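You operate a simulated robot arm through the tools that you are given. There is no shell and no other tool.

Carry out the task below with a simulated robot arm. There is one attempt and no reset: what you move stays moved.

## Task
Shut carton ONE and stick on the label that the yellow card names.
Fine: the card lies beside it; lay the label straight in the LABEL HERE frame and press it down.

Only the result counts: the job must be done as asked and must still hold three seconds after the hand-in. Knocking over, shifting, dropping, spilling or breaking anything else fails it.

## Robot
A 7-joint arm with a three-finger gripper, fixed in place. Base frame: the origin is at the foot of the arm, x ahead of it, y to its left, z up; the work surface is at about z = 82. Readings come in cm, rad, newtons and seconds.
Its first joint turns from -2.897 to 2.897 rad. Payload 2.69 kg.
The tool frame sits at the grasp point between the pads (the TCP): z along the fingers, y along the line on which they close. The tips reach 3 cm beyond it. Largest opening 12.8 cm; the body of the gripper starts 11.7 cm behind the TCP.
Orientation is told as [roll, pitch, yaw] about the base's x, y, z axes, in that order, counted from this pose: with the fingers straight down and closing along the base's y, the tool's x points along the base's -x, its y along +y and its z along -z.

## Interface
- The arm moves only by the tool step_arm. Its argument "commands" is one flat list of numbers, 7 for each row, row after row: the shift along the base's x, y, z in cm, then the turn, a rotation vector about the base's x, y, z in rad, then the finger opening in cm, from 0 to 12.8. In form: [x, y, z, ax, ay, az, grip, x, y, z, ax, ay, az, grip, ...]. A call has 1 to 20 rows; each row shifts and turns the commanded pose from where the row before left it. Rows are played at 5 a second. More than 5 cm and 0.15 rad between two rows, or a gripper value outside its range, and nothing of the call is played. Where a pose cannot be reached the arm comes as near as it can. A force on the tool above 40 N (or 10 N above the force at the start of the call, whichever is more), or a blocked arm, ends the call early, and 0.2 s more pass. The fingers move at their own pace and stop on an object; they squeeze with about 38 N. The grip force told is the motor's: it shows also when the fingers shut on nothing. Time passes only in rows, and 0.2 s behind the last, so rows that do not move let the fingers close. The reply holds the time, the measured pose of the TCP, the force on the tool along the base axes, the opening and the grip force, in the units named above and with some noise, with the torque about the TCP (base axes, N m) and any sound that the robot's microphone picked up.
- Cameras (640 x 400 px; columns grow to the right, rows downward): "scene" is fixed at [21.98, 49.11, 171.35]; the picture's right is [-0.25, -0.97, 0.00], its down [-0.79, 0.20, -0.57] and it looks along [0.56, -0.14, -0.82] (base axes); focal length 304 px, centre (320, 200). "wrist" rides on the gripper at [5.8, 5.4, -13.1] in the tool frame; the picture's right is [-0.68, 0.74, 0.00], its down [-0.62, -0.57, -0.55] and it looks along [-0.40, -0.37, 0.84] (tool axes); focal length 234 px, centre (320, 200). There is no depth. A picture from a camera that has moved, and an enlarged one, comes with that camera's place and axes in the base frame and with its lens. The place of the scene camera against the robot may be out by one fixed shift of up to 1.2 cm in any direction.
- snapshot(camera): a new picture of that camera. It takes no simulated time.
- lift_body(by): slides the trunk up (or, below 0, down) by that many cm; the arm rides with it, the base frame stays. It gives what a move gives, with no picture.
- inspect(camera, box): a new picture of the part [left, top, right, bottom] of that camera's present view, enlarged. It takes no simulated time.
- job_done(): hands the job in; it is judged then, once.

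Nothing tells you positions but the pictures and the camera data. Unless the task says otherwise, let go and move clear before handing in.

The tools are called after "Emit:" as name(argument=value, ...) on one line, values as JSON. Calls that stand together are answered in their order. step_arm: Moves the arm, as the interface text tells. Its arguments: {"type":"object","properties":{"commands":{"type":"array","items":{"type":"number"}}},"required":["commands"]} The other tools are called the same way: lift_body (by) slides the trunk up or down; snapshot (camera) takes a picture; inspect (camera, box) takes an enlarged picture of a part of a camera's view; job_done () hands the job in.

At the start:

```text
t: 0.0
tcp_pos: [71.52, 1.64, 123.05]
ee_rot: [-0.002, 0.0, 0.001]
ft_force: [-0.5, 0.0, -0.1]
moment: [0.0, -0.06, -0.03]
finger_gap: 12.82
grip_force: 0.0
trunk travel left (down, up): [-15.0, 20.0]
```

scene: 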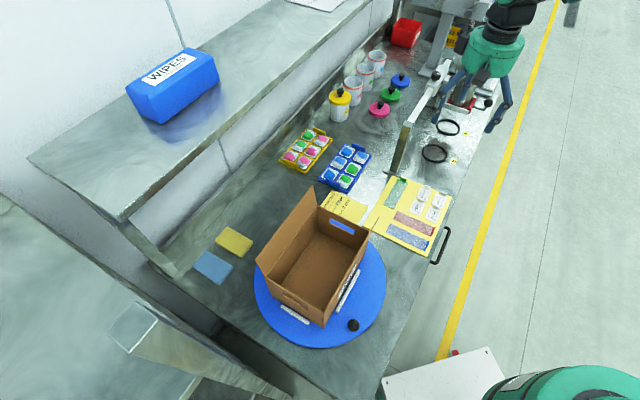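
wrist: 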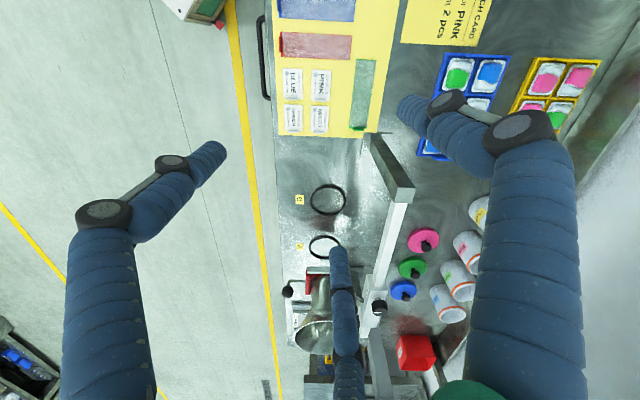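

I see an open carton on a blue turntable, a yellow card beside it, and a sheet of labels. I'll look closer before moving anything.

Emit:
inspect(camera="scene", box=[240, 170, 400, 350])

Emit:
inspect(camera="scene", box=[310, 160, 470, 270])

Emit:
inspect(camera="wrist", box=[260, 0, 500, 150])

Emit:
inspect(camera="scene", box=[270, 110, 390, 200])

```text
2.22 times, centred on (320, 260) of scene
camera zoom: at [21.98, 49.11, 171.35], right [-0.25, -0.97, 0.0], down [-0.79, 0.2, -0.57], along [0.56, -0.14, -0.82], focal length 675 px, centre (320, 67)
```

zoom: 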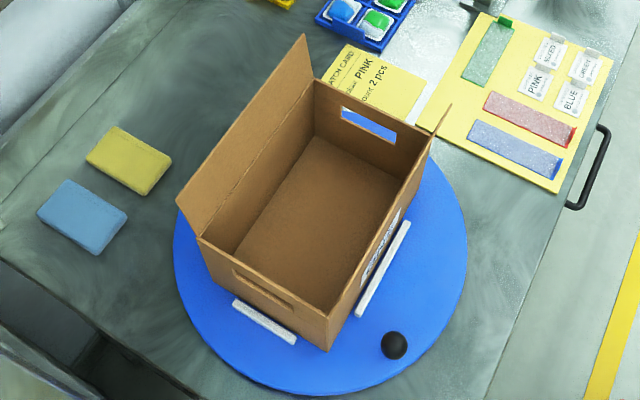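

```text
3.64 times, centred on (390, 215) of scene
camera zoom: at [21.98, 49.11, 171.35], right [-0.25, -0.97, 0.0], down [-0.79, 0.2, -0.57], along [0.56, -0.14, -0.82], focal length 1105 px, centre (66, 146)
```

zoom: 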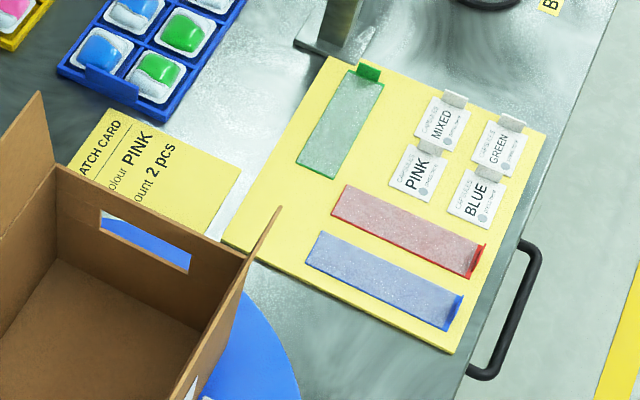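

```text
2.67 times, centred on (380, 75) of wrist
camera zoom: at [65.57, 6.98, 136.14], right [0.68, 0.74, 0.0], down [0.62, -0.57, 0.55], along [0.4, -0.37, -0.84], focal length 624 px, centre (160, 533)
```

zoom: 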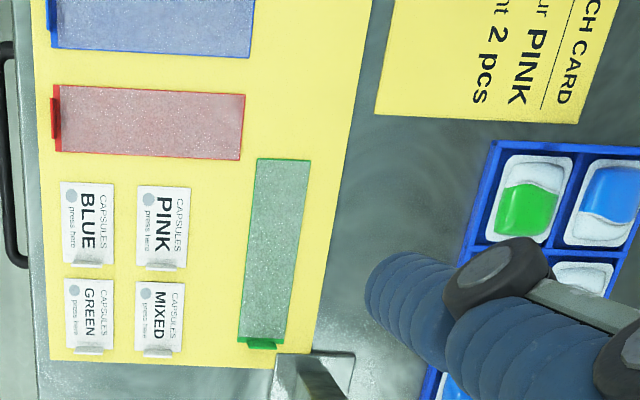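

```text
4.44 times, centred on (330, 155) of scene
camera zoom: at [21.98, 49.11, 171.35], right [-0.25, -0.97, 0.0], down [-0.79, 0.2, -0.57], along [0.56, -0.14, -0.82], focal length 1350 px, centre (276, 400)
```

zoom: 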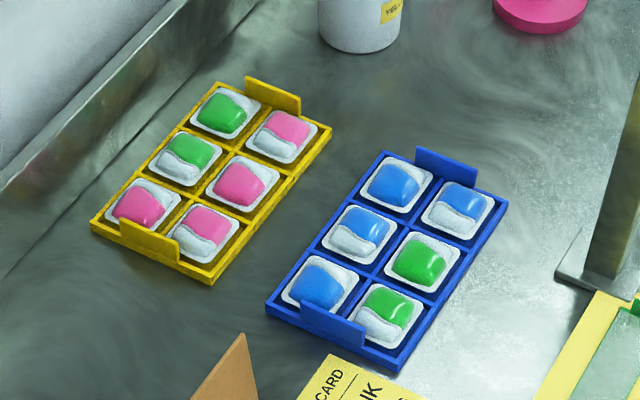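

The card names PINK, so the PINK label on the yellow sheet is the one to use. I'll bring the wrist camera over the carton for a closer look at its flaps and its frame.

Emit:
step_arm(commands=[-3.3, 1.6, 0.3, 0, 0, 0.143, 12.8, -3.3, 1.6, 0.3, 0, 0, 0.143, 12.8, -3.3, 1.6, 0.3, 0, 0, 0.143, 12.8, -3.3, 1.6, 0.3, 0, 0, 0.143, 12.8, -3.3, 1.6, 0.3, 0, 0, 0.143, 12.8, -3.3, 1.6, 0.3, 0, 0, 0.143, 12.8, -3.3, 1.6, 0.3, 0, 0, 0.143, 12.8, -3.3, 1.6, 0.3, 0, 0, 0.143, 12.8, -3.3, 1.6, 0.3, 0, 0, 0.143, 12.8, -3.3, 1.6, 0.3, 0, 0, 0.143, 12.8, -3.3, 1.6, 0.3, 0, 0, 0.143, 12.8])

Emit:
snapshot(camera="wrist")

Emit:
snapshot(camera="scene")

```text
t: 2.4
tcp_pos: [35.21, 19.06, 126.35]
ee_rot: [0.001, 0.001, 1.576]
ft_force: [-0.6, -0.7, 0.5]
moment: [-0.01, 0.03, -0.02]
finger_gap: 12.8
grip_force: 0.0
trunk travel left (down, up): [-15.0, 20.0]
```

```text
taken
camera wrist: at [29.79, 13.27, 139.44], right [-0.74, 0.67, 0.0], down [0.56, 0.62, 0.55], along [0.37, 0.41, -0.84], focal length 234 px, centre (320, 200)
```

wrist: 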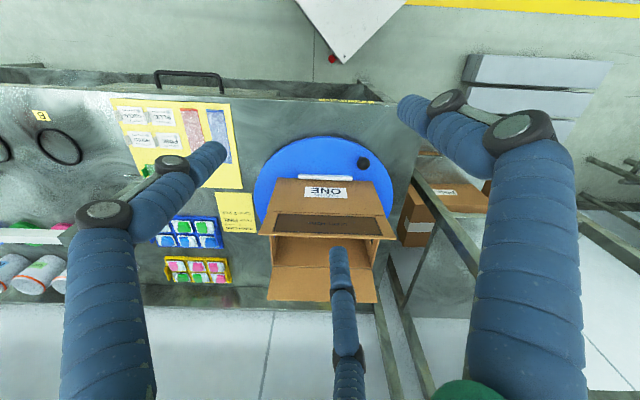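

```text
taken
```

scene: 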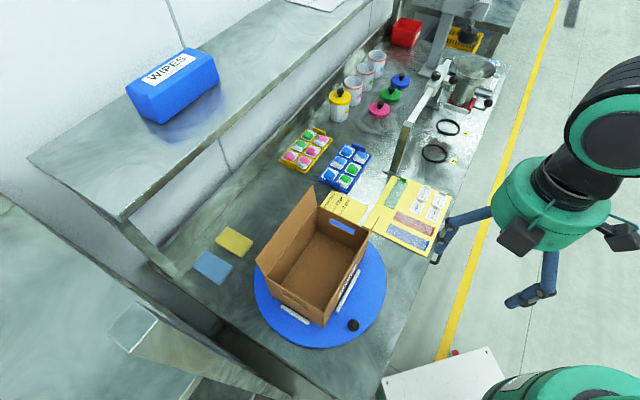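

The carton's front face reads ONE. I'll zoom in on the box from the wrist camera.

Emit:
inspect(camera="wrist", box=[230, 120, 430, 310])

Emit:
inspect(camera="wrist", box=[100, 90, 280, 290])

Emit:
inspect(camera="wrist", box=[380, 130, 520, 260])

```text
2.11 times, centred on (330, 215) of wrist
camera zoom: at [29.79, 13.27, 139.44], right [-0.74, 0.67, 0.0], down [0.56, 0.62, 0.55], along [0.37, 0.41, -0.84], focal length 493 px, centre (299, 168)
```

zoom: 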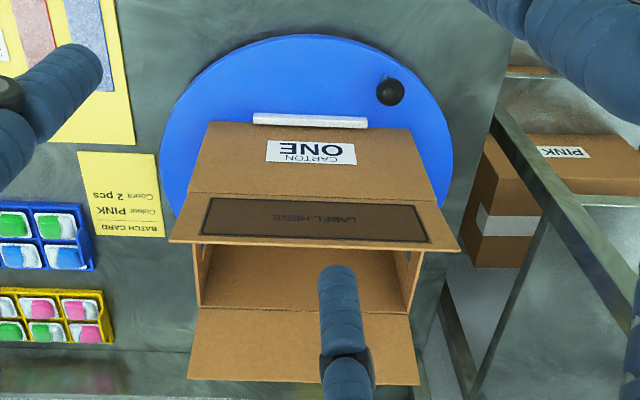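

```text
2.00 times, centred on (190, 190) of wrist
camera zoom: at [29.79, 13.27, 139.44], right [-0.74, 0.67, 0.0], down [0.56, 0.62, 0.55], along [0.37, 0.41, -0.84], focal length 468 px, centre (580, 220)
```

zoom: 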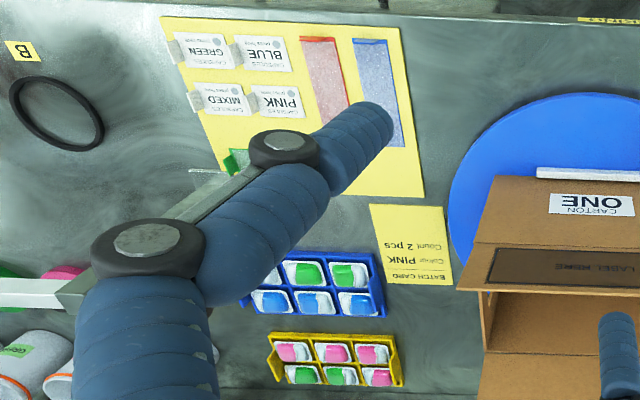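

```text
3.08 times, centred on (450, 195) of wrist
camera zoom: at [29.79, 13.27, 139.44], right [-0.74, 0.67, 0.0], down [0.56, 0.62, 0.55], along [0.37, 0.41, -0.84], focal length 720 px, centre (-80, 215)
```

zoom: 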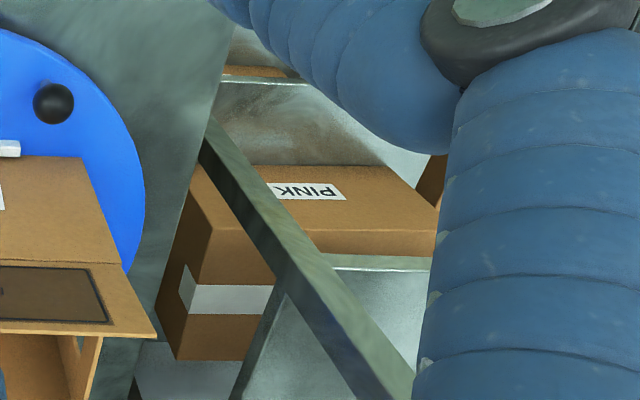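

The LABEL HERE frame is on the front flap, and the back flap stands open behind it. I'll check my own gripper's shape, then take more views of the carton.

Emit:
inspect(camera="scene", box=[420, 90, 640, 330])

Emit:
step_arm(commands=[0, 0, 0, 0, 0, 0, 0, 0, 0, 0, 0, 0, 0, 0, 0, 0, 0, 0, 0, 0, 0, 0, 0, 0, 0, 0, 0, 0])

Emit:
snapshot(camera="wrist")

```text
1.67 times, centred on (530, 210) of scene
camera zoom: at [21.98, 49.11, 171.35], right [-0.25, -0.97, 0.0], down [-0.79, 0.2, -0.57], along [0.56, -0.14, -0.82], focal length 506 px, centre (-30, 183)
```

zoom: 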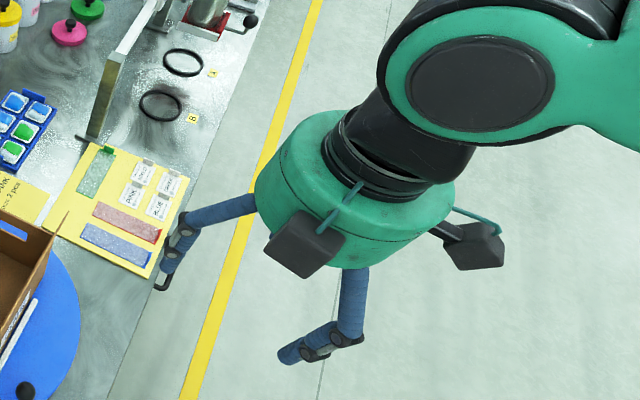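

```text
t: 3.4
tcp_pos: [35.09, 19.02, 126.3]
ee_rot: [0.0, 0.0, 1.573]
ft_force: [0.9, -1.2, -0.1]
moment: [-0.02, -0.02, -0.03]
finger_gap: 0.24
grip_force: 31.9
trunk travel left (down, up): [-15.0, 20.0]
```

```text
taken
camera wrist: at [29.8, 13.28, 139.44], right [-0.74, 0.68, 0.0], down [0.56, 0.62, 0.55], along [0.37, 0.4, -0.84], focal length 234 px, centre (320, 200)
```

wrist: 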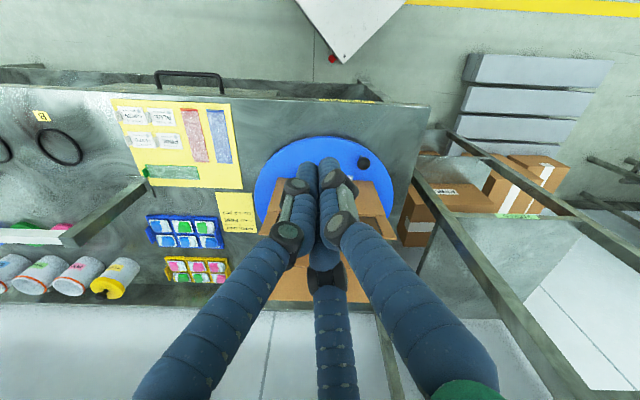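

The bench is turned about 45° to my base. The carton has a front flap with the LABEL HERE frame and a back flap, and both are standing open. Next I'll look closely at the label sheet.

Emit:
step_arm(commands=[2.5, -2, -2.75, 0, 0, -0.0985, 3, 2.5, -2, -2.75, 0, 0, -0.0985, 3, 2.5, -2, -2.75, 0, 0, -0.0985, 3, 2.5, -2, -2.75, 0, 0, -0.0985, 3, 2.5, -2, -2.75, 0, 0, -0.0985, 3, 2.5, -2, -2.75, 0, 0, -0.0985, 3, 2.5, -2, -2.75, 0, 0, -0.0985, 3, 2.5, -2, -2.75, 0, 0, -0.0985, 3, 0, 0, 0, 0, 0, 0, 3])

Emit:
snapshot(camera="wrist")

Emit:
snapshot(camera="scene")

```text
t: 5.4
tcp_pos: [54.95, 3.15, 104.34]
ee_rot: [0.001, 0.001, 0.784]
ft_force: [1.0, 0.1, -0.4]
moment: [0.01, 0.06, 0.02]
finger_gap: 3.01
grip_force: 0.0
trunk travel left (down, up): [-15.0, 20.0]
```

```text
taken
camera wrist: at [47.04, 2.95, 117.31], right [-0.04, 1.0, 0.0], down [0.84, 0.03, 0.55], along [0.55, 0.02, -0.84], focal length 234 px, centre (320, 200)
```

wrist: 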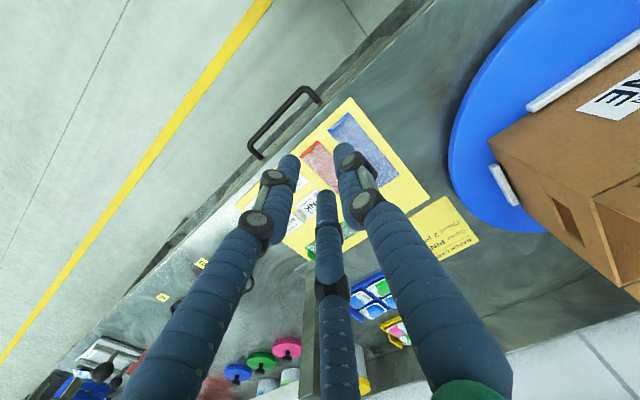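

```text
taken
```

scene: 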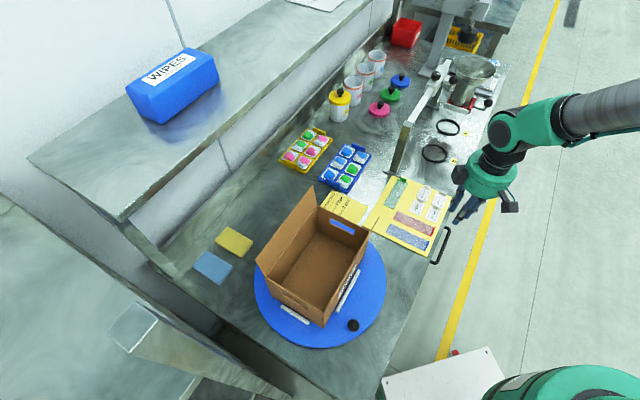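

My fingers hide the labels from here, so I'll shift above them.

Emit:
step_arm(commands=[4, 0, 0, 0, 0, 0, 3, 4, 0, 0, 0, 0, 0, 3, 4, 0, 0, 0, 0, 0, 3, 4, 0, 0, 0, 0, 0, 3, 0, 0, 0, 0, 0, 0, 3])

Emit:
inspect(camera="wrist", box=[200, 0, 480, 180])

Emit:
snapshot(camera="wrist")

```text
t: 6.6
tcp_pos: [71.36, 3.14, 104.52]
ee_rot: [-0.002, -0.001, 0.786]
ft_force: [-0.5, -0.1, -0.3]
moment: [-0.02, 0.06, 0.02]
finger_gap: 3.02
grip_force: 0.0
trunk travel left (down, up): [-15.0, 20.0]
```

```text
2.22 times, centred on (340, 90) of wrist
camera zoom: at [63.4, 2.89, 117.52], right [-0.04, 1.0, 0.0], down [0.84, 0.04, 0.55], along [0.55, 0.02, -0.84], focal length 520 px, centre (276, 444)
```

zoom: 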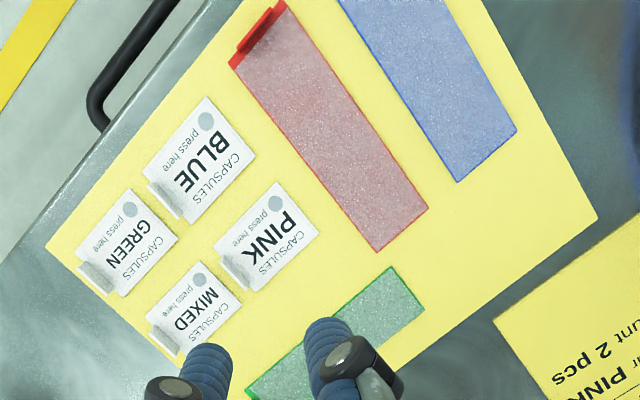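

```text
taken
camera wrist: at [63.4, 2.89, 117.52], right [-0.04, 1.0, 0.0], down [0.84, 0.04, 0.55], along [0.55, 0.02, -0.84], focal length 234 px, centre (320, 200)
```

wrist: 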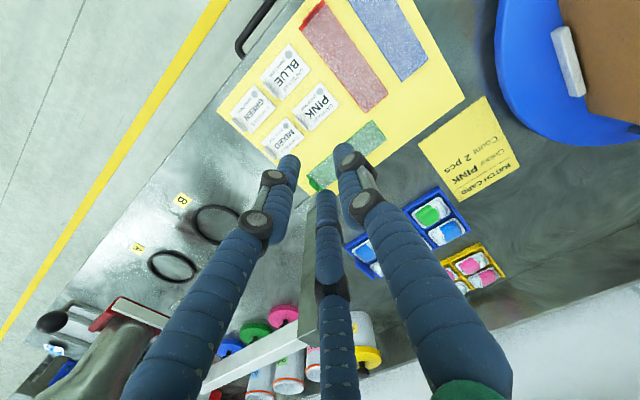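

Emit:
inspect(camera="wrist", box=[280, 70, 360, 140])

Emit:
inspect(camera="scene", box=[395, 175, 455, 225])

```text
5.71 times, centred on (320, 105) of wrist
camera zoom: at [63.4, 2.89, 117.52], right [-0.04, 1.0, 0.0], down [0.84, 0.04, 0.55], along [0.55, 0.02, -0.84], focal length 1338 px, centre (320, 743)
```

zoom: 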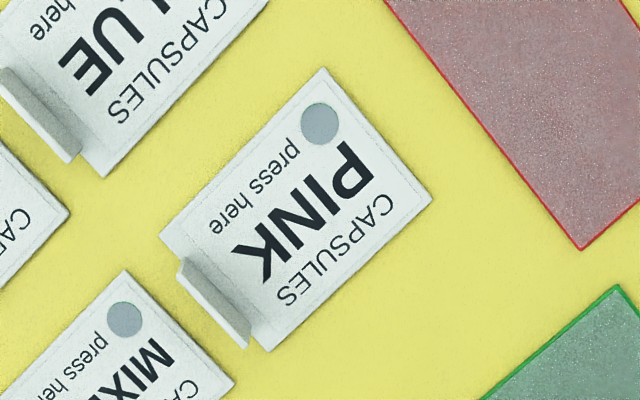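

```text
8.00 times, centred on (425, 200) of scene
camera zoom: at [21.98, 49.11, 171.35], right [-0.25, -0.97, 0.0], down [-0.79, 0.2, -0.57], along [0.56, -0.14, -0.82], focal length 2431 px, centre (-520, 200)
```

zoom: 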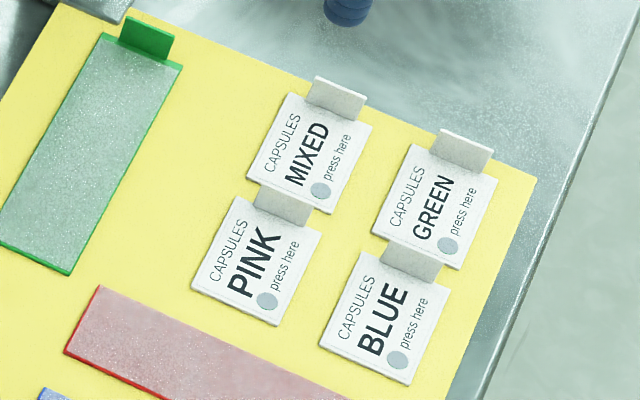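

I have the layout now:
- **PINK label:** it lies at about (70.6, 2.6), at 45°. Its pull tab stands at about (72.4, 0.7).
- **Carton:** it is centred at about (53.8, 41.3), and its rim is at about z = 100.5.

I'll close the back flap first, going over the top with closed fingers to get behind it.

Emit:
step_arm(commands=[0, 0, 4.5, 0, 0, 0, 0, 0, 0, 4.5, 0, 0, 0, 0, 0, 0, 4.5, 0, 0, 0, 0, 0, 0, 4.5, 0, 0, 0, 0, 0, 0, 2.5, 0, 0, 0, 0, -0.465, 4.155, 0, 0, 0, 0, 0, -0.465, 4.155, 0, 0, 0, 0, 0, -0.465, 4.155, 0, 0, 0, 0, 0, -0.465, 4.155, 0, 0, 0, 0, 0, -0.465, 4.155, 0, 0, 0, 0, 0, -0.465, 4.155, 0, 0, 0, 0, 0, -0.465, 4.155, 0, 0, 0, 0, 0, -0.465, 4.155, 0, 0, 0, 0, 0, -0.465, 4.155, 0, 0, 0, 0, 0, -0.465, 4.155, 0, 0, 0, 0, 0, -0.465, 4.155, 0, 0, 0, 0, 0, -0.465, 4.155, 0, 0, 0, 0, 0, 0, 0, 0, 0, 0, 0, 0])

Emit:
snapshot(camera="wrist")

Emit:
snapshot(camera="scene")

```text
t: 10.4
tcp_pos: [65.52, 53.19, 124.87]
ee_rot: [0.0, -0.001, 0.786]
ft_force: [0.2, 1.2, -0.9]
moment: [-0.07, 0.01, -0.03]
finger_gap: 0.22
grip_force: 31.6
trunk travel left (down, up): [-15.0, 20.0]
```

```text
taken
camera wrist: at [57.46, 52.91, 137.97], right [-0.04, 1.0, 0.0], down [0.84, 0.04, 0.55], along [0.55, 0.02, -0.84], focal length 234 px, centre (320, 200)
```

wrist: 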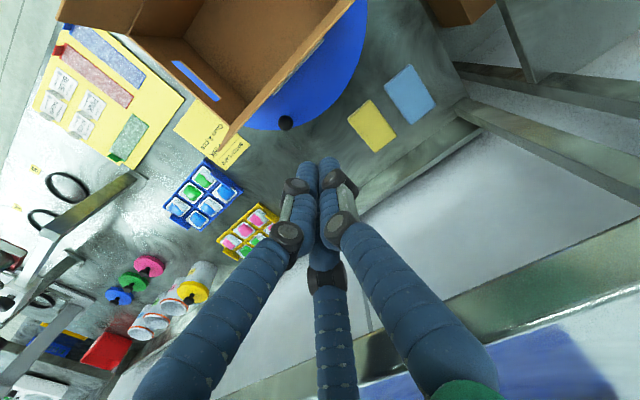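

```text
taken
```

scene: 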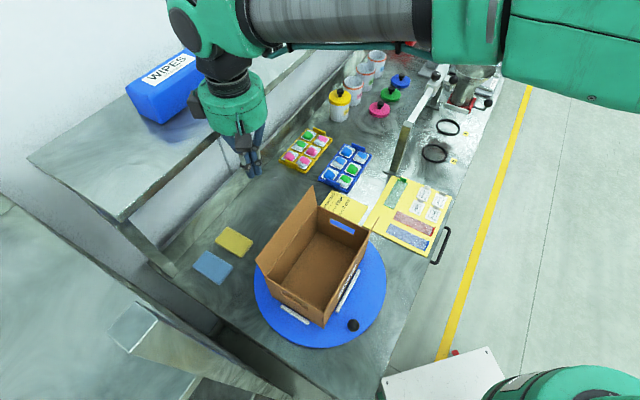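

The fingers are now behind the back flap. I'll lower them and push the flap forward over the box, then check.

Emit:
step_arm(commands=[0, 0, -4.1, 0, 0, 0, 0, 0, 0, -4.1, 0, 0, 0, 0, 0, 0, -4.1, 0, 0, 0, 0, 0, 0, -4.1, 0, 0, 0, 0, -1.06, -1.06, 0, 0, 0, 0, 0, -1.06, -1.06, 0, 0, 0, 0, 0, -1.06, -1.06, 0, 0, 0, 0, 0, -1.06, -1.06, 0, 0, 0, 0, 0, -0.707, -0.707, 0, 0, 0, 0, 0, -0.707, -0.707, 0, 0, 0, 0, 0, -0.707, -0.707, 0, 0, 0, 0, 0])

Emit:
snapshot(camera="scene")

Emit:
snapshot(camera="wrist")

```text
t: 10.9
tcp_pos: [65.77, 53.5, 121.64]
ee_rot: [-0.003, -0.026, 0.784]
ft_force: [-7.8, -6.5, 10.8]
moment: [0.85, -1.2, -0.29]
finger_gap: 0.22
grip_force: 31.9
trunk travel left (down, up): [-15.0, 20.0]
stopped in row 2: the force on the tool passed its limit at 64 N (the readings are from after the stop); the commanded pose is now the measured one
```

```text
taken
```

scene: 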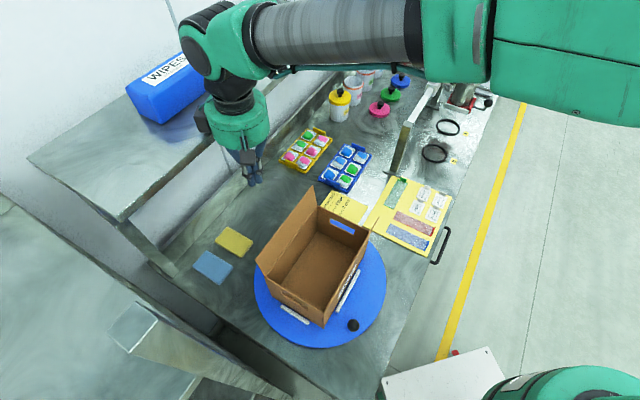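

```text
taken
camera wrist: at [57.56, 52.97, 134.64], right [-0.04, 1.0, 0.02], down [0.82, 0.03, 0.57], along [0.56, 0.04, -0.82], focal length 234 px, centre (320, 200)
```

wrist: 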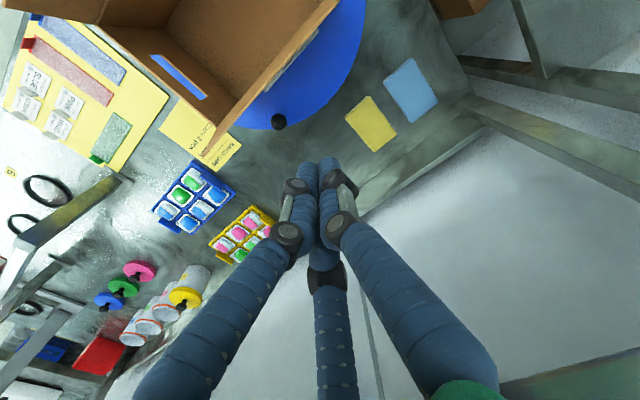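

The hand touched something on the way down, most likely the lip of the overhanging shelf at about z = 133. Nothing looks shifted. I'll back off toward the box, straighten the tool and come down closer behind the flap, clear of the shelf.

Emit:
step_arm(commands=[-1.0, -1.0, 1.0, -0.009, 0.009, 0, 0, -1.0, -1.0, 1.0, -0.009, 0.009, 0, 0, -1.07, -1.07, 0, 0, 0, 0, 0, 0, 0, 0, 0, 0, 0, 0])

Emit:
snapshot(camera="wrist")

Emit:
inspect(camera="scene", box=[100, 20, 340, 270])

```text
t: 11.9
tcp_pos: [62.68, 50.52, 123.41]
ee_rot: [-0.002, 0.004, 0.783]
ft_force: [-0.4, -0.5, 0.4]
moment: [0.06, -0.03, -0.01]
finger_gap: 0.21
grip_force: 31.5
trunk travel left (down, up): [-15.0, 20.0]
```

```text
taken
camera wrist: at [54.74, 50.23, 136.47], right [-0.04, 1.0, 0.0], down [0.84, 0.04, 0.55], along [0.55, 0.02, -0.84], focal length 234 px, centre (320, 200)
```

wrist: 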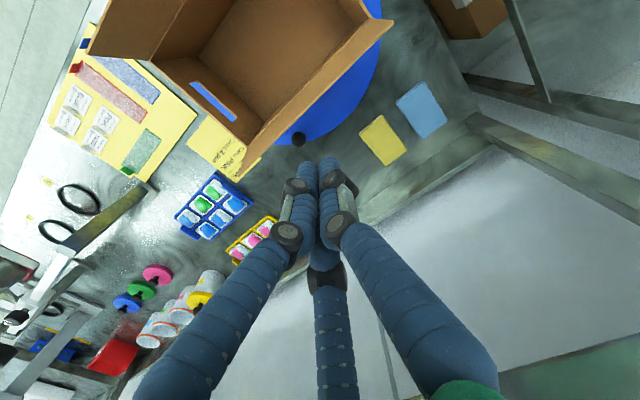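

```text
1.60 times, centred on (220, 145) of scene
camera zoom: at [21.98, 49.11, 171.35], right [-0.25, -0.97, 0.0], down [-0.79, 0.2, -0.57], along [0.56, -0.14, -0.82], focal length 486 px, centre (480, 288)
```

zoom: 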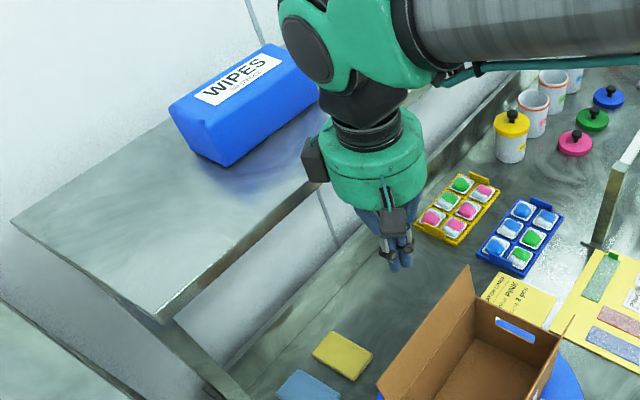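

WIPES and the shelf look untouched. I'll tilt the hand slightly away from the shelf and lower slowly behind the flap.

Emit:
step_arm(commands=[0, 0, 0, 0.07, -0.07, 0, 0, 0, 0, 0, 0.07, -0.07, 0, 0, 0, 0, -1.4, 0, 0, 0, 0, 0, 0, -1.4, 0, 0, 0, 0, 0, 0, -1.4, 0, 0, 0, 0, 0, 0, -1.4, 0, 0, 0, 0, 0, 0, -1.4, 0, 0, 0, 0, 0, 0, -1.4, 0, 0, 0, 0, 0, 0, -1.4, 0, 0, 0, 0, 0, 0, -1.4, 0, 0, 0, 0, 0, 0, -1.4, 0, 0, 0, 0, 0, 0, -1.4, 0, 0, 0, 0])

Emit:
snapshot(camera="wrist")

Emit:
inspect(camera="scene", box=[100, 20, 400, 360])

```text
t: 14.5
tcp_pos: [62.8, 50.58, 109.55]
ee_rot: [0.0, -0.194, 0.784]
ft_force: [-0.4, 0.3, 0.2]
moment: [0.0, -0.02, 0.01]
finger_gap: 0.17
grip_force: 31.6
trunk travel left (down, up): [-15.0, 20.0]
```

```text
taken
camera wrist: at [53.1, 48.56, 121.2], right [-0.05, 0.99, 0.13], down [0.75, -0.05, 0.66], along [0.66, 0.13, -0.74], focal length 234 px, centre (320, 200)
```

wrist: 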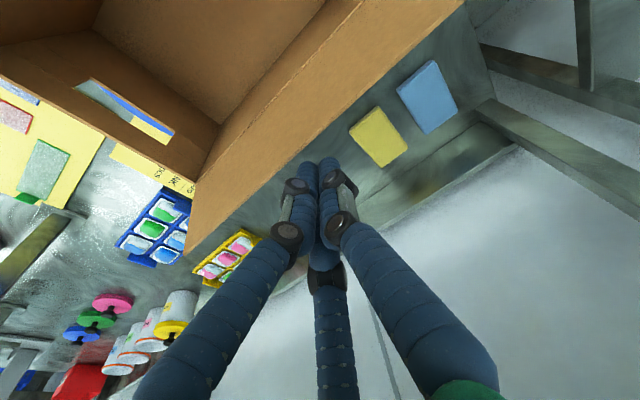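

```text
1.18 times, centred on (250, 190) of scene
camera zoom: at [21.98, 49.11, 171.35], right [-0.25, -0.97, 0.0], down [-0.79, 0.2, -0.57], along [0.56, -0.14, -0.82], focal length 358 px, centre (402, 212)
```

zoom: 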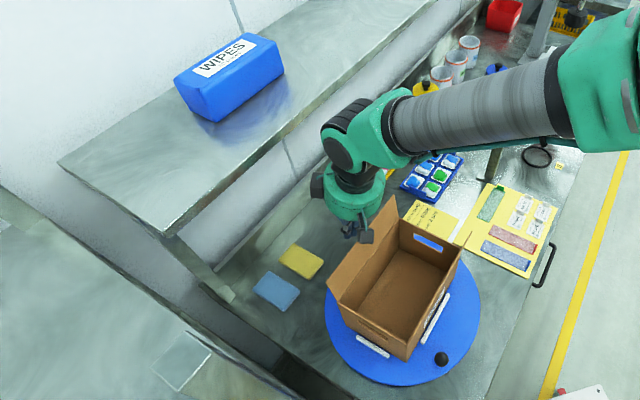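

The fingers are behind the flap and there is no contact. Now I'll push it forward.

Emit:
step_arm(commands=[0, 0, -1.5, 0, 0, 0, 0, -0.566, -0.566, 0, 0, 0, 0, 0, -0.566, -0.566, 0, 0, 0, 0, 0, -0.566, -0.566, 0, 0, 0, 0, 0, -0.566, -0.566, 0, 0, 0, 0, 0, -0.566, -0.566, 0, 0, 0, 0, 0, -0.566, -0.566, 0, 0, 0, 0, 0, -0.566, -0.566, 0, 0, 0, 0, 0, -0.566, -0.566, 0, 0, 0, 0, 0, -0.566, -0.566, 0, 0, 0, 0, 0])

Emit:
snapshot(camera="wrist")

Emit:
snapshot(camera="scene")

```text
t: 16.7
tcp_pos: [57.73, 45.27, 107.96]
ee_rot: [-0.002, -0.196, 0.783]
ft_force: [-0.6, 0.3, -0.5]
moment: [0.02, 0.05, 0.02]
finger_gap: 0.2
grip_force: 31.3
trunk travel left (down, up): [-15.0, 20.0]
```

```text
taken
camera wrist: at [47.9, 43.24, 119.66], right [-0.05, 0.99, 0.13], down [0.75, -0.05, 0.66], along [0.66, 0.13, -0.74], focal length 234 px, centre (320, 200)
```

wrist: 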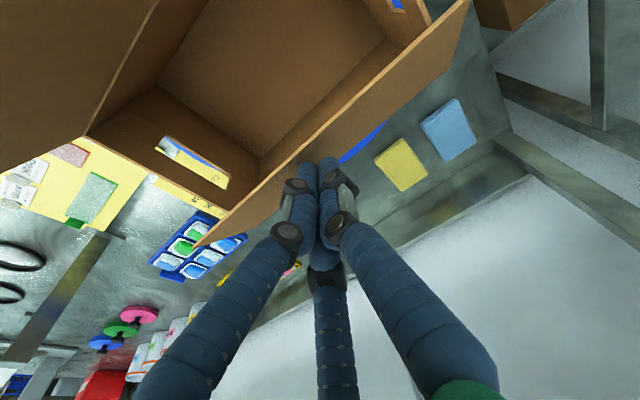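

```text
taken
```

scene: 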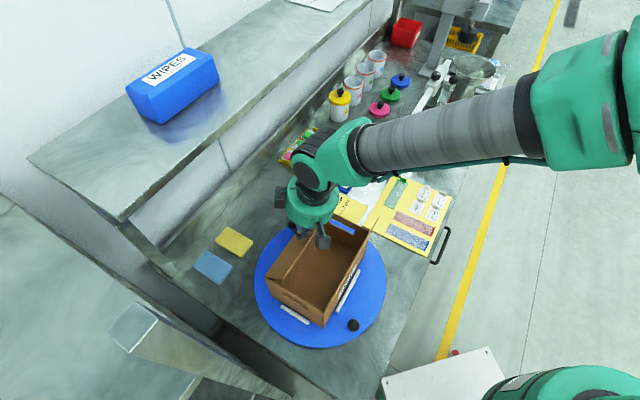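

The back flap is folding over with almost no force. I'll keep sweeping it forward and down to flat.

Emit:
step_arm(commands=[-0.566, -0.566, -0.4, 0, 0, 0, 0, -0.566, -0.566, -0.4, 0, 0, 0, 0, -0.566, -0.566, -0.4, 0, 0, 0, 0, -0.566, -0.566, -0.7, 0, 0, 0, 0, -0.4, -0.4, -0.7, 0, 0, 0, 0, -0.2, -0.2, -0.6, 0, 0, 0, 0])

Emit:
snapshot(camera="wrist")

Emit:
snapshot(camera="scene")

```text
t: 18.1
tcp_pos: [54.86, 42.42, 104.73]
ee_rot: [-0.002, -0.195, 0.783]
ft_force: [0.5, 0.4, 0.5]
moment: [-0.02, 0.06, 0.0]
finger_gap: 0.24
grip_force: 31.4
trunk travel left (down, up): [-15.0, 20.0]
```

```text
taken
camera wrist: at [45.11, 40.42, 116.5], right [-0.05, 0.99, 0.13], down [0.75, -0.05, 0.66], along [0.66, 0.13, -0.74], focal length 234 px, centre (320, 200)
```

wrist: 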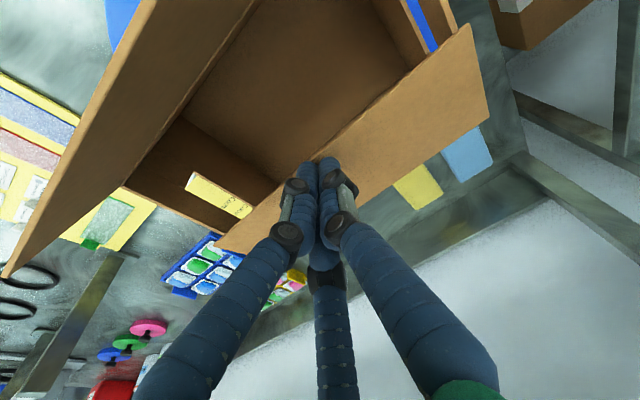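

```text
taken
```

scene: 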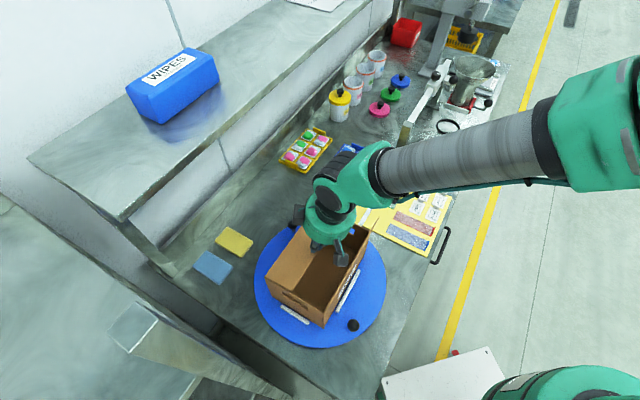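

Emit:
step_arm(commands=[0, 0, -0.4, 0, 0, 0, 0, 0, 0, -0.4, 0, 0, 0, 0, 0, 0, -0.3, 0, 0, 0, 0, 0, 0, 0, 0, 0, 0, 0])

Emit:
inspect(camera="scene", box=[230, 190, 410, 350])

Emit:
snapshot(camera="wrist")

```text
t: 19.1
tcp_pos: [54.75, 42.5, 103.71]
ee_rot: [-0.001, -0.196, 0.783]
ft_force: [-0.4, 0.1, -0.6]
moment: [0.0, 0.01, 0.0]
finger_gap: 0.23
grip_force: 31.3
trunk travel left (down, up): [-15.0, 20.0]
```

```text
2.50 times, centred on (320, 270) of scene
camera zoom: at [21.98, 49.11, 171.35], right [-0.25, -0.97, 0.0], down [-0.79, 0.2, -0.57], along [0.56, -0.14, -0.82], focal length 760 px, centre (320, 25)
```

zoom: 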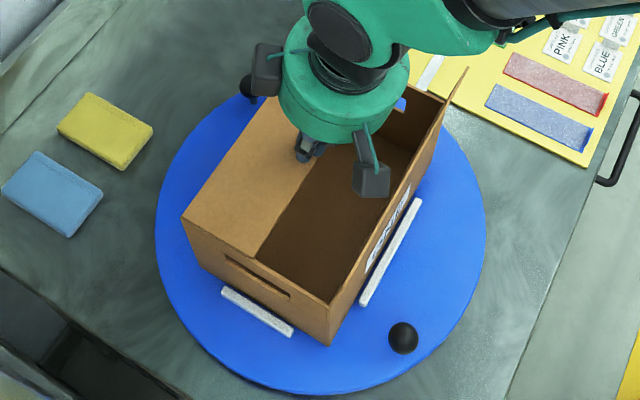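

```text
taken
camera wrist: at [45.09, 40.45, 115.38], right [-0.05, 0.99, 0.13], down [0.75, -0.05, 0.66], along [0.66, 0.13, -0.74], focal length 234 px, centre (320, 200)
```

wrist: 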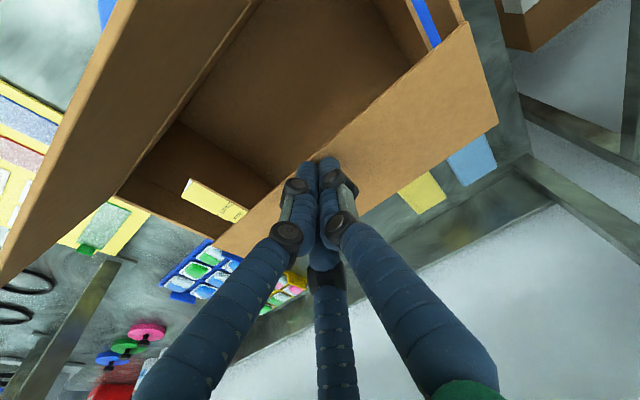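

The back flap looks flat. I'll lift off it and see whether it stays down.

Emit:
step_arm(commands=[0, 0, 1.0, 0, 0, 0, 0, 0, 0, 2.0, 0, 0, 0, 0, 0, 0, 3, 0, 0, 0, 0, 0, 0, 4, 0, 0, 0, 0, 0, 0, 4, 0, 0, 0, 0, -1.5, -1.5, 4, -0.07, 0.07, 0, 0, -2.5, -2.5, 2, -0.07, 0.07, 0, 0, -2.5, -2.5, 0, 0, 0, 0, 0, 0, 0, 0, 0, 0, 0, 0])

Emit:
snapshot(camera="scene")

Emit:
snapshot(camera="wrist")

```text
t: 21.1
tcp_pos: [48.08, 35.94, 123.52]
ee_rot: [-0.001, 0.001, 0.783]
ft_force: [-0.7, -0.9, 0.5]
moment: [0.04, -0.07, 0.01]
finger_gap: 0.21
grip_force: 31.6
trunk travel left (down, up): [-15.0, 20.0]
```

```text
taken
```

scene: 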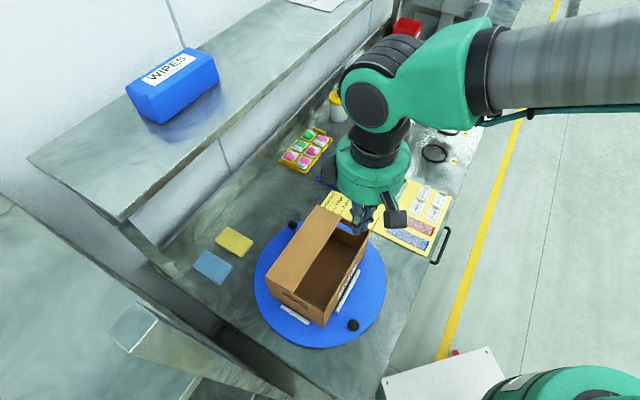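

```text
taken
camera wrist: at [40.15, 35.6, 136.61], right [-0.04, 1.0, 0.0], down [0.84, 0.04, 0.55], along [0.55, 0.02, -0.84], focal length 234 px, centre (320, 200)
```

wrist: 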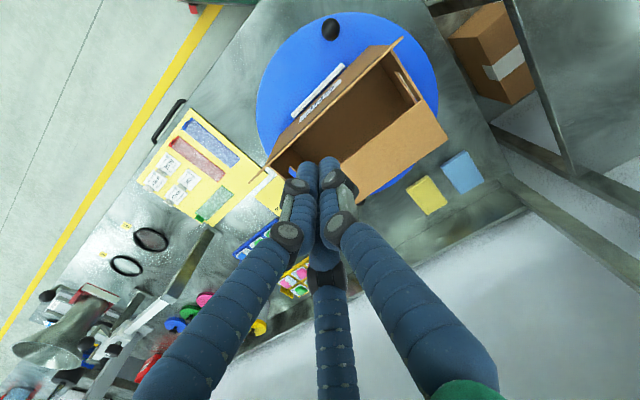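

Emit:
inspect(camera="scene", box=[240, 190, 400, 350])

Emit:
inspect(camera="wrist", box=[250, 0, 470, 200])

```text
2.50 times, centred on (320, 270) of scene
camera zoom: at [21.98, 49.11, 171.35], right [-0.25, -0.97, 0.0], down [-0.79, 0.2, -0.57], along [0.56, -0.14, -0.82], focal length 760 px, centre (320, 25)
```

zoom: 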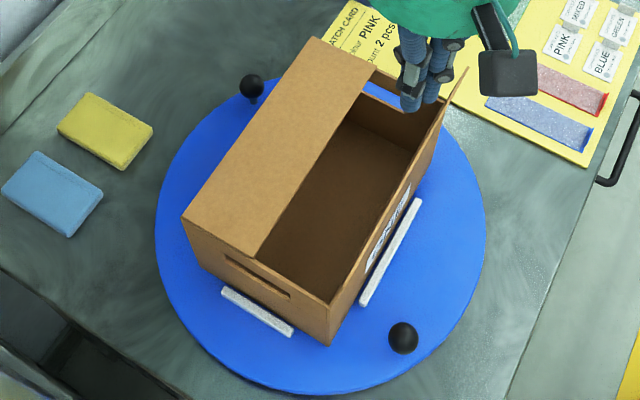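

```text
2.00 times, centred on (360, 100) of wrist
camera zoom: at [40.15, 35.6, 136.61], right [-0.04, 1.0, 0.0], down [0.84, 0.04, 0.55], along [0.55, 0.02, -0.84], focal length 468 px, centre (240, 400)
```

zoom: 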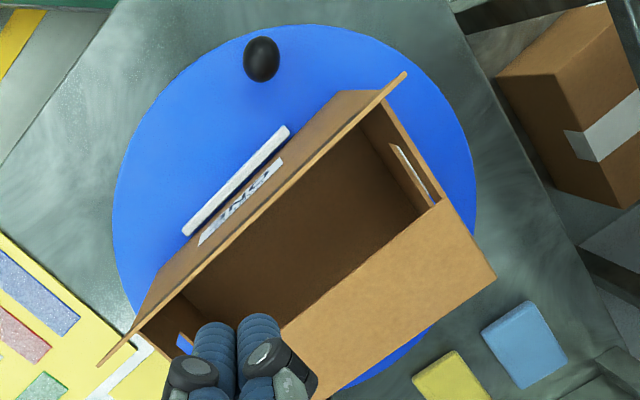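

The back flap stays down on its own. Next is the front flap, which I'll push from the robot side in the same way.

Emit:
step_arm(commands=[-2, -2.2, 0, 0, 0, 0, 0, -2, -2.2, 0, 0, 0, 0, 0, 0, 0, -3.5, 0, 0, 0, 0, 0, 0, -3.5, 0, 0, 0, 0, 0, 0, -3, 0, 0, 0, 0, 0, 0, -3, 0, 0, 0, 0, 0, 0, -2.5, 0, 0, 0, 0, 0.6, 0.6, 0, 0, 0, 0, 0, 0.6, 0.6, 0, 0, 0, 0, 0, 0.566, 0.566, 0, 0, 0, 0, 0, 0.566, 0.566, 0, 0, 0, 0, 0, 0.566, 0.566, 0, 0, 0, 0, 0, 0.566, 0.566, 0, 0, 0, 0, 0, 0.566, 0.566, 0, 0, 0, 0, 0])

Emit:
snapshot(camera="scene")

Emit:
snapshot(camera="wrist")

```text
t: 24.1
tcp_pos: [48.32, 35.57, 108.12]
ee_rot: [-0.002, 0.002, 0.783]
ft_force: [0.3, -0.2, -0.8]
moment: [-0.01, 0.01, 0.0]
finger_gap: 0.22
grip_force: 31.8
trunk travel left (down, up): [-15.0, 20.0]
```

```text
taken
```

scene: 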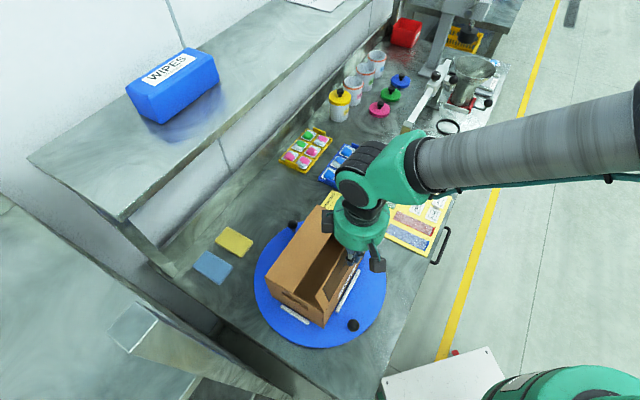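

```text
taken
camera wrist: at [40.38, 35.35, 121.27], right [-0.04, 1.0, 0.0], down [0.84, 0.04, 0.55], along [0.55, 0.02, -0.84], focal length 234 px, centre (320, 200)
```

wrist: 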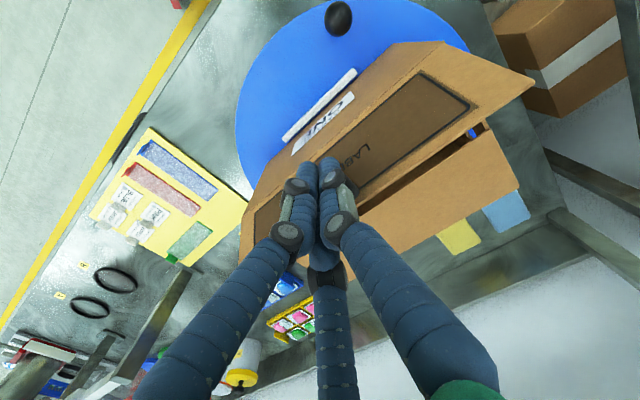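

Emit:
step_arm(commands=[0.566, 0.566, -0.2, 0, 0, 0, 0, 0.566, 0.566, -0.4, 0, 0, 0, 0, 0.566, 0.566, -0.5, 0, 0, 0, 0, 0.566, 0.566, -0.6, 0, 0, 0, 0, 0.566, 0.566, -0.7, 0, 0, 0, 0, 0.4, 0.4, -0.6, 0, 0, 0, 0, 0.3, 0.3, -0.6, 0, 0, 0, 0, 0, 0, -0.4, 0, 0, 0, 0, 0, 0, -0.3, 0, 0, 0, 0, 0, 0, 0, 0, 0, 0, 0])

Emit:
inspect(camera="scene", box=[230, 190, 410, 350])

Emit:
snapshot(camera="wrist")

```text
t: 26.3
tcp_pos: [51.91, 39.03, 103.81]
ee_rot: [-0.001, 0.004, 0.784]
ft_force: [0.6, 0.3, -0.1]
moment: [0.01, 0.05, 0.03]
finger_gap: 0.21
grip_force: 31.1
trunk travel left (down, up): [-15.0, 20.0]
```

```text
2.50 times, centred on (320, 270) of scene
camera zoom: at [21.98, 49.11, 171.35], right [-0.25, -0.97, 0.0], down [-0.79, 0.2, -0.57], along [0.56, -0.14, -0.82], focal length 760 px, centre (320, 25)
```

zoom: 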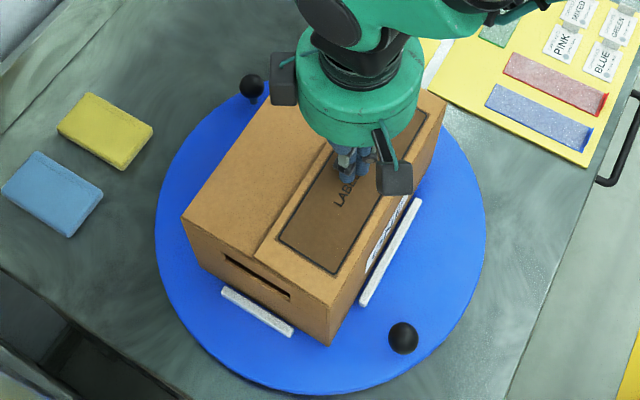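

```text
taken
camera wrist: at [43.92, 38.88, 116.96], right [-0.04, 1.0, 0.0], down [0.84, 0.04, 0.55], along [0.55, 0.02, -0.84], focal length 234 px, centre (320, 200)
```

wrist: 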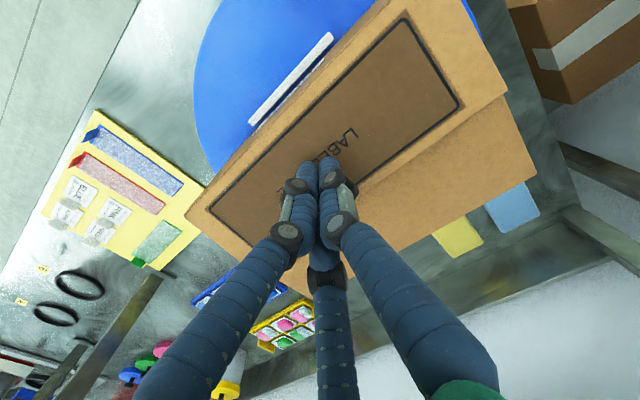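

The front flap is nearly flat. I'll press gently until I feel the top, which also gives me its height.

Emit:
step_arm(commands=[0, 0, -0.3, 0, 0, 0, 0, 0, 0, -0.2, 0, 0, 0, 0, 0, 0, 0, 0, 0, 0, 0])

Emit:
step_arm(commands=[0, 0, -0.2, 0, 0, 0, 0, 0, 0, 0, 0, 0, 0, 0])

Emit:
inspect(camera="scene", box=[230, 190, 410, 350])

```text
t: 27.1
tcp_pos: [51.95, 39.23, 103.4]
ee_rot: [-0.002, 0.002, 0.782]
ft_force: [-0.2, 0.0, -0.2]
moment: [0.02, -0.02, -0.01]
finger_gap: 0.22
grip_force: 31.9
trunk travel left (down, up): [-15.0, 20.0]
```

```text
t: 27.7
tcp_pos: [51.85, 39.1, 103.26]
ee_rot: [-0.002, 0.003, 0.784]
ft_force: [0.0, 0.0, 0.0]
moment: [-0.01, -0.01, -0.02]
finger_gap: 0.2
grip_force: 31.3
trunk travel left (down, up): [-15.0, 20.0]
```

```text
2.50 times, centred on (320, 270) of scene
camera zoom: at [21.98, 49.11, 171.35], right [-0.25, -0.97, 0.0], down [-0.79, 0.2, -0.57], along [0.56, -0.14, -0.82], focal length 760 px, centre (320, 25)
```

zoom: 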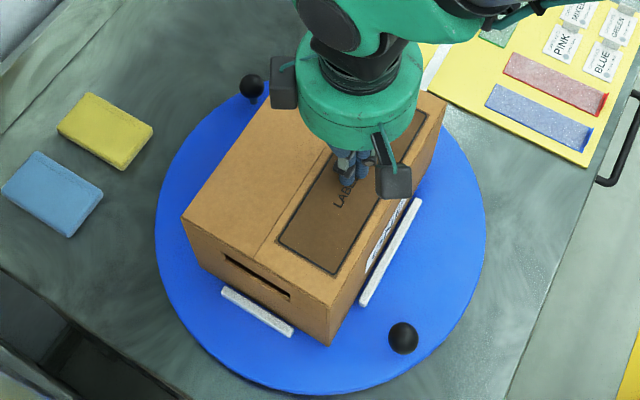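

Emit:
step_arm(commands=[0, 0, -0.2, 0, 0, 0, 0, 0, 0, -0.2, 0, 0, 0, 0, 0, 0, 0, 0, 0, 0, 0])

Emit:
inspect(camera="scene", box=[230, 190, 410, 350])

Emit:
snapshot(camera="wrist")

```text
t: 28.5
tcp_pos: [51.82, 39.22, 102.92]
ee_rot: [0.0, -0.001, 0.784]
ft_force: [-2.2, -2.9, 19.3]
moment: [-0.1, 0.13, 0.02]
finger_gap: 0.6
grip_force: 30.9
trunk travel left (down, up): [-15.0, 20.0]
```

```text
2.50 times, centred on (320, 270) of scene
camera zoom: at [21.98, 49.11, 171.35], right [-0.25, -0.97, 0.0], down [-0.79, 0.2, -0.57], along [0.56, -0.14, -0.82], focal length 760 px, centre (320, 25)
```

zoom: 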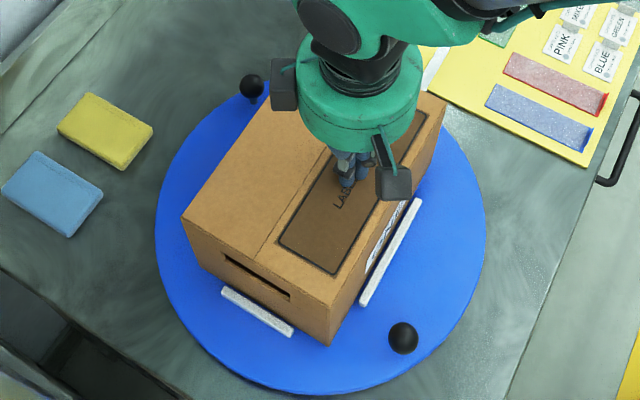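

```text
taken
camera wrist: at [43.91, 38.9, 116.05], right [-0.04, 1.0, 0.0], down [0.83, 0.04, 0.55], along [0.55, 0.02, -0.84], focal length 234 px, centre (320, 200)
```

wrist: 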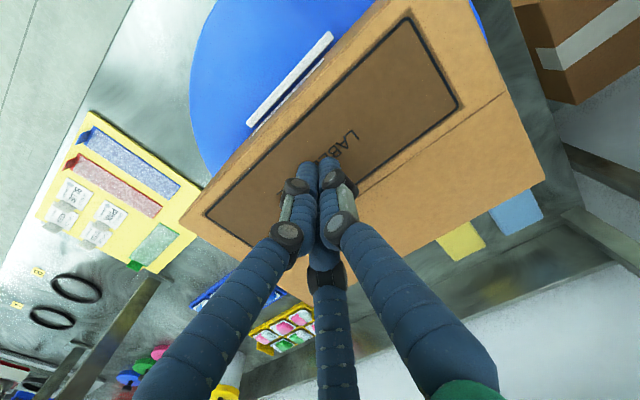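

I have firm contact at a tip height of about z = 100.0, so the flap has a stop there. I'll lift off and check that both flaps hold.

Emit:
step_arm(commands=[0, 0, 0.5, 0, 0, 0, 0, 0, 0, 1.5, 0, 0, 0, 0, 0, 0, 4, 0, 0, 0, 0, 0, 0, 4, 0, 0, 0, 0, 0, 0, 4, 0, 0, 0, 0, 0, 0, 4, 0, 0, 0, 0, 0, 0, 4, 0, 0, 0, 0])

Emit:
inspect(camera="scene", box=[230, 190, 410, 350])

Emit:
snapshot(camera="wrist")

```text
t: 30.1
tcp_pos: [51.68, 38.93, 124.75]
ee_rot: [-0.001, 0.004, 0.785]
ft_force: [0.7, 0.2, 0.0]
moment: [0.0, 0.01, -0.02]
finger_gap: 0.22
grip_force: 32.2
trunk travel left (down, up): [-15.0, 20.0]
```

```text
2.50 times, centred on (320, 270) of scene
camera zoom: at [21.98, 49.11, 171.35], right [-0.25, -0.97, 0.0], down [-0.79, 0.2, -0.57], along [0.56, -0.14, -0.82], focal length 760 px, centre (320, 25)
```

zoom: 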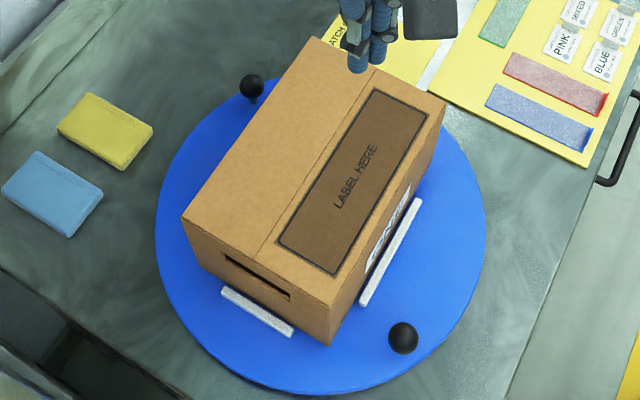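

```text
taken
camera wrist: at [43.72, 38.76, 137.85], right [-0.04, 1.0, 0.0], down [0.84, 0.04, 0.55], along [0.55, 0.02, -0.84], focal length 234 px, centre (320, 200)
```

wrist: 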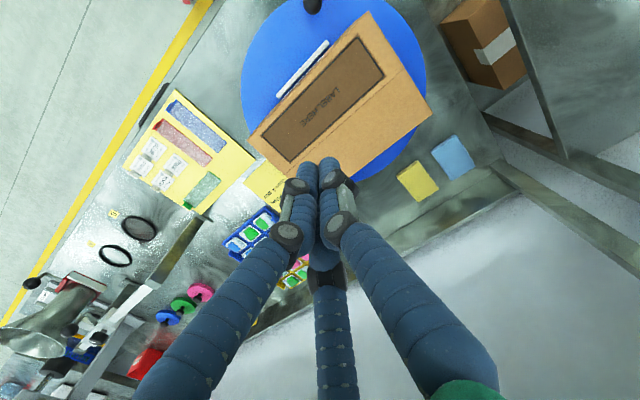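

Both flaps are shut and stay shut. I'll measure the frame position from here.

Emit:
inspect(camera="wrist", box=[240, 0, 440, 180])

```text
2.22 times, centred on (340, 90) of wrist
camera zoom: at [43.72, 38.76, 137.85], right [-0.04, 1.0, 0.0], down [0.84, 0.04, 0.55], along [0.55, 0.02, -0.84], focal length 520 px, centre (276, 444)
```

zoom: 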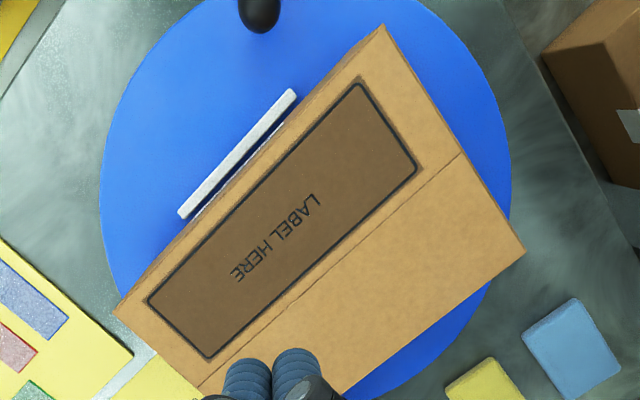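

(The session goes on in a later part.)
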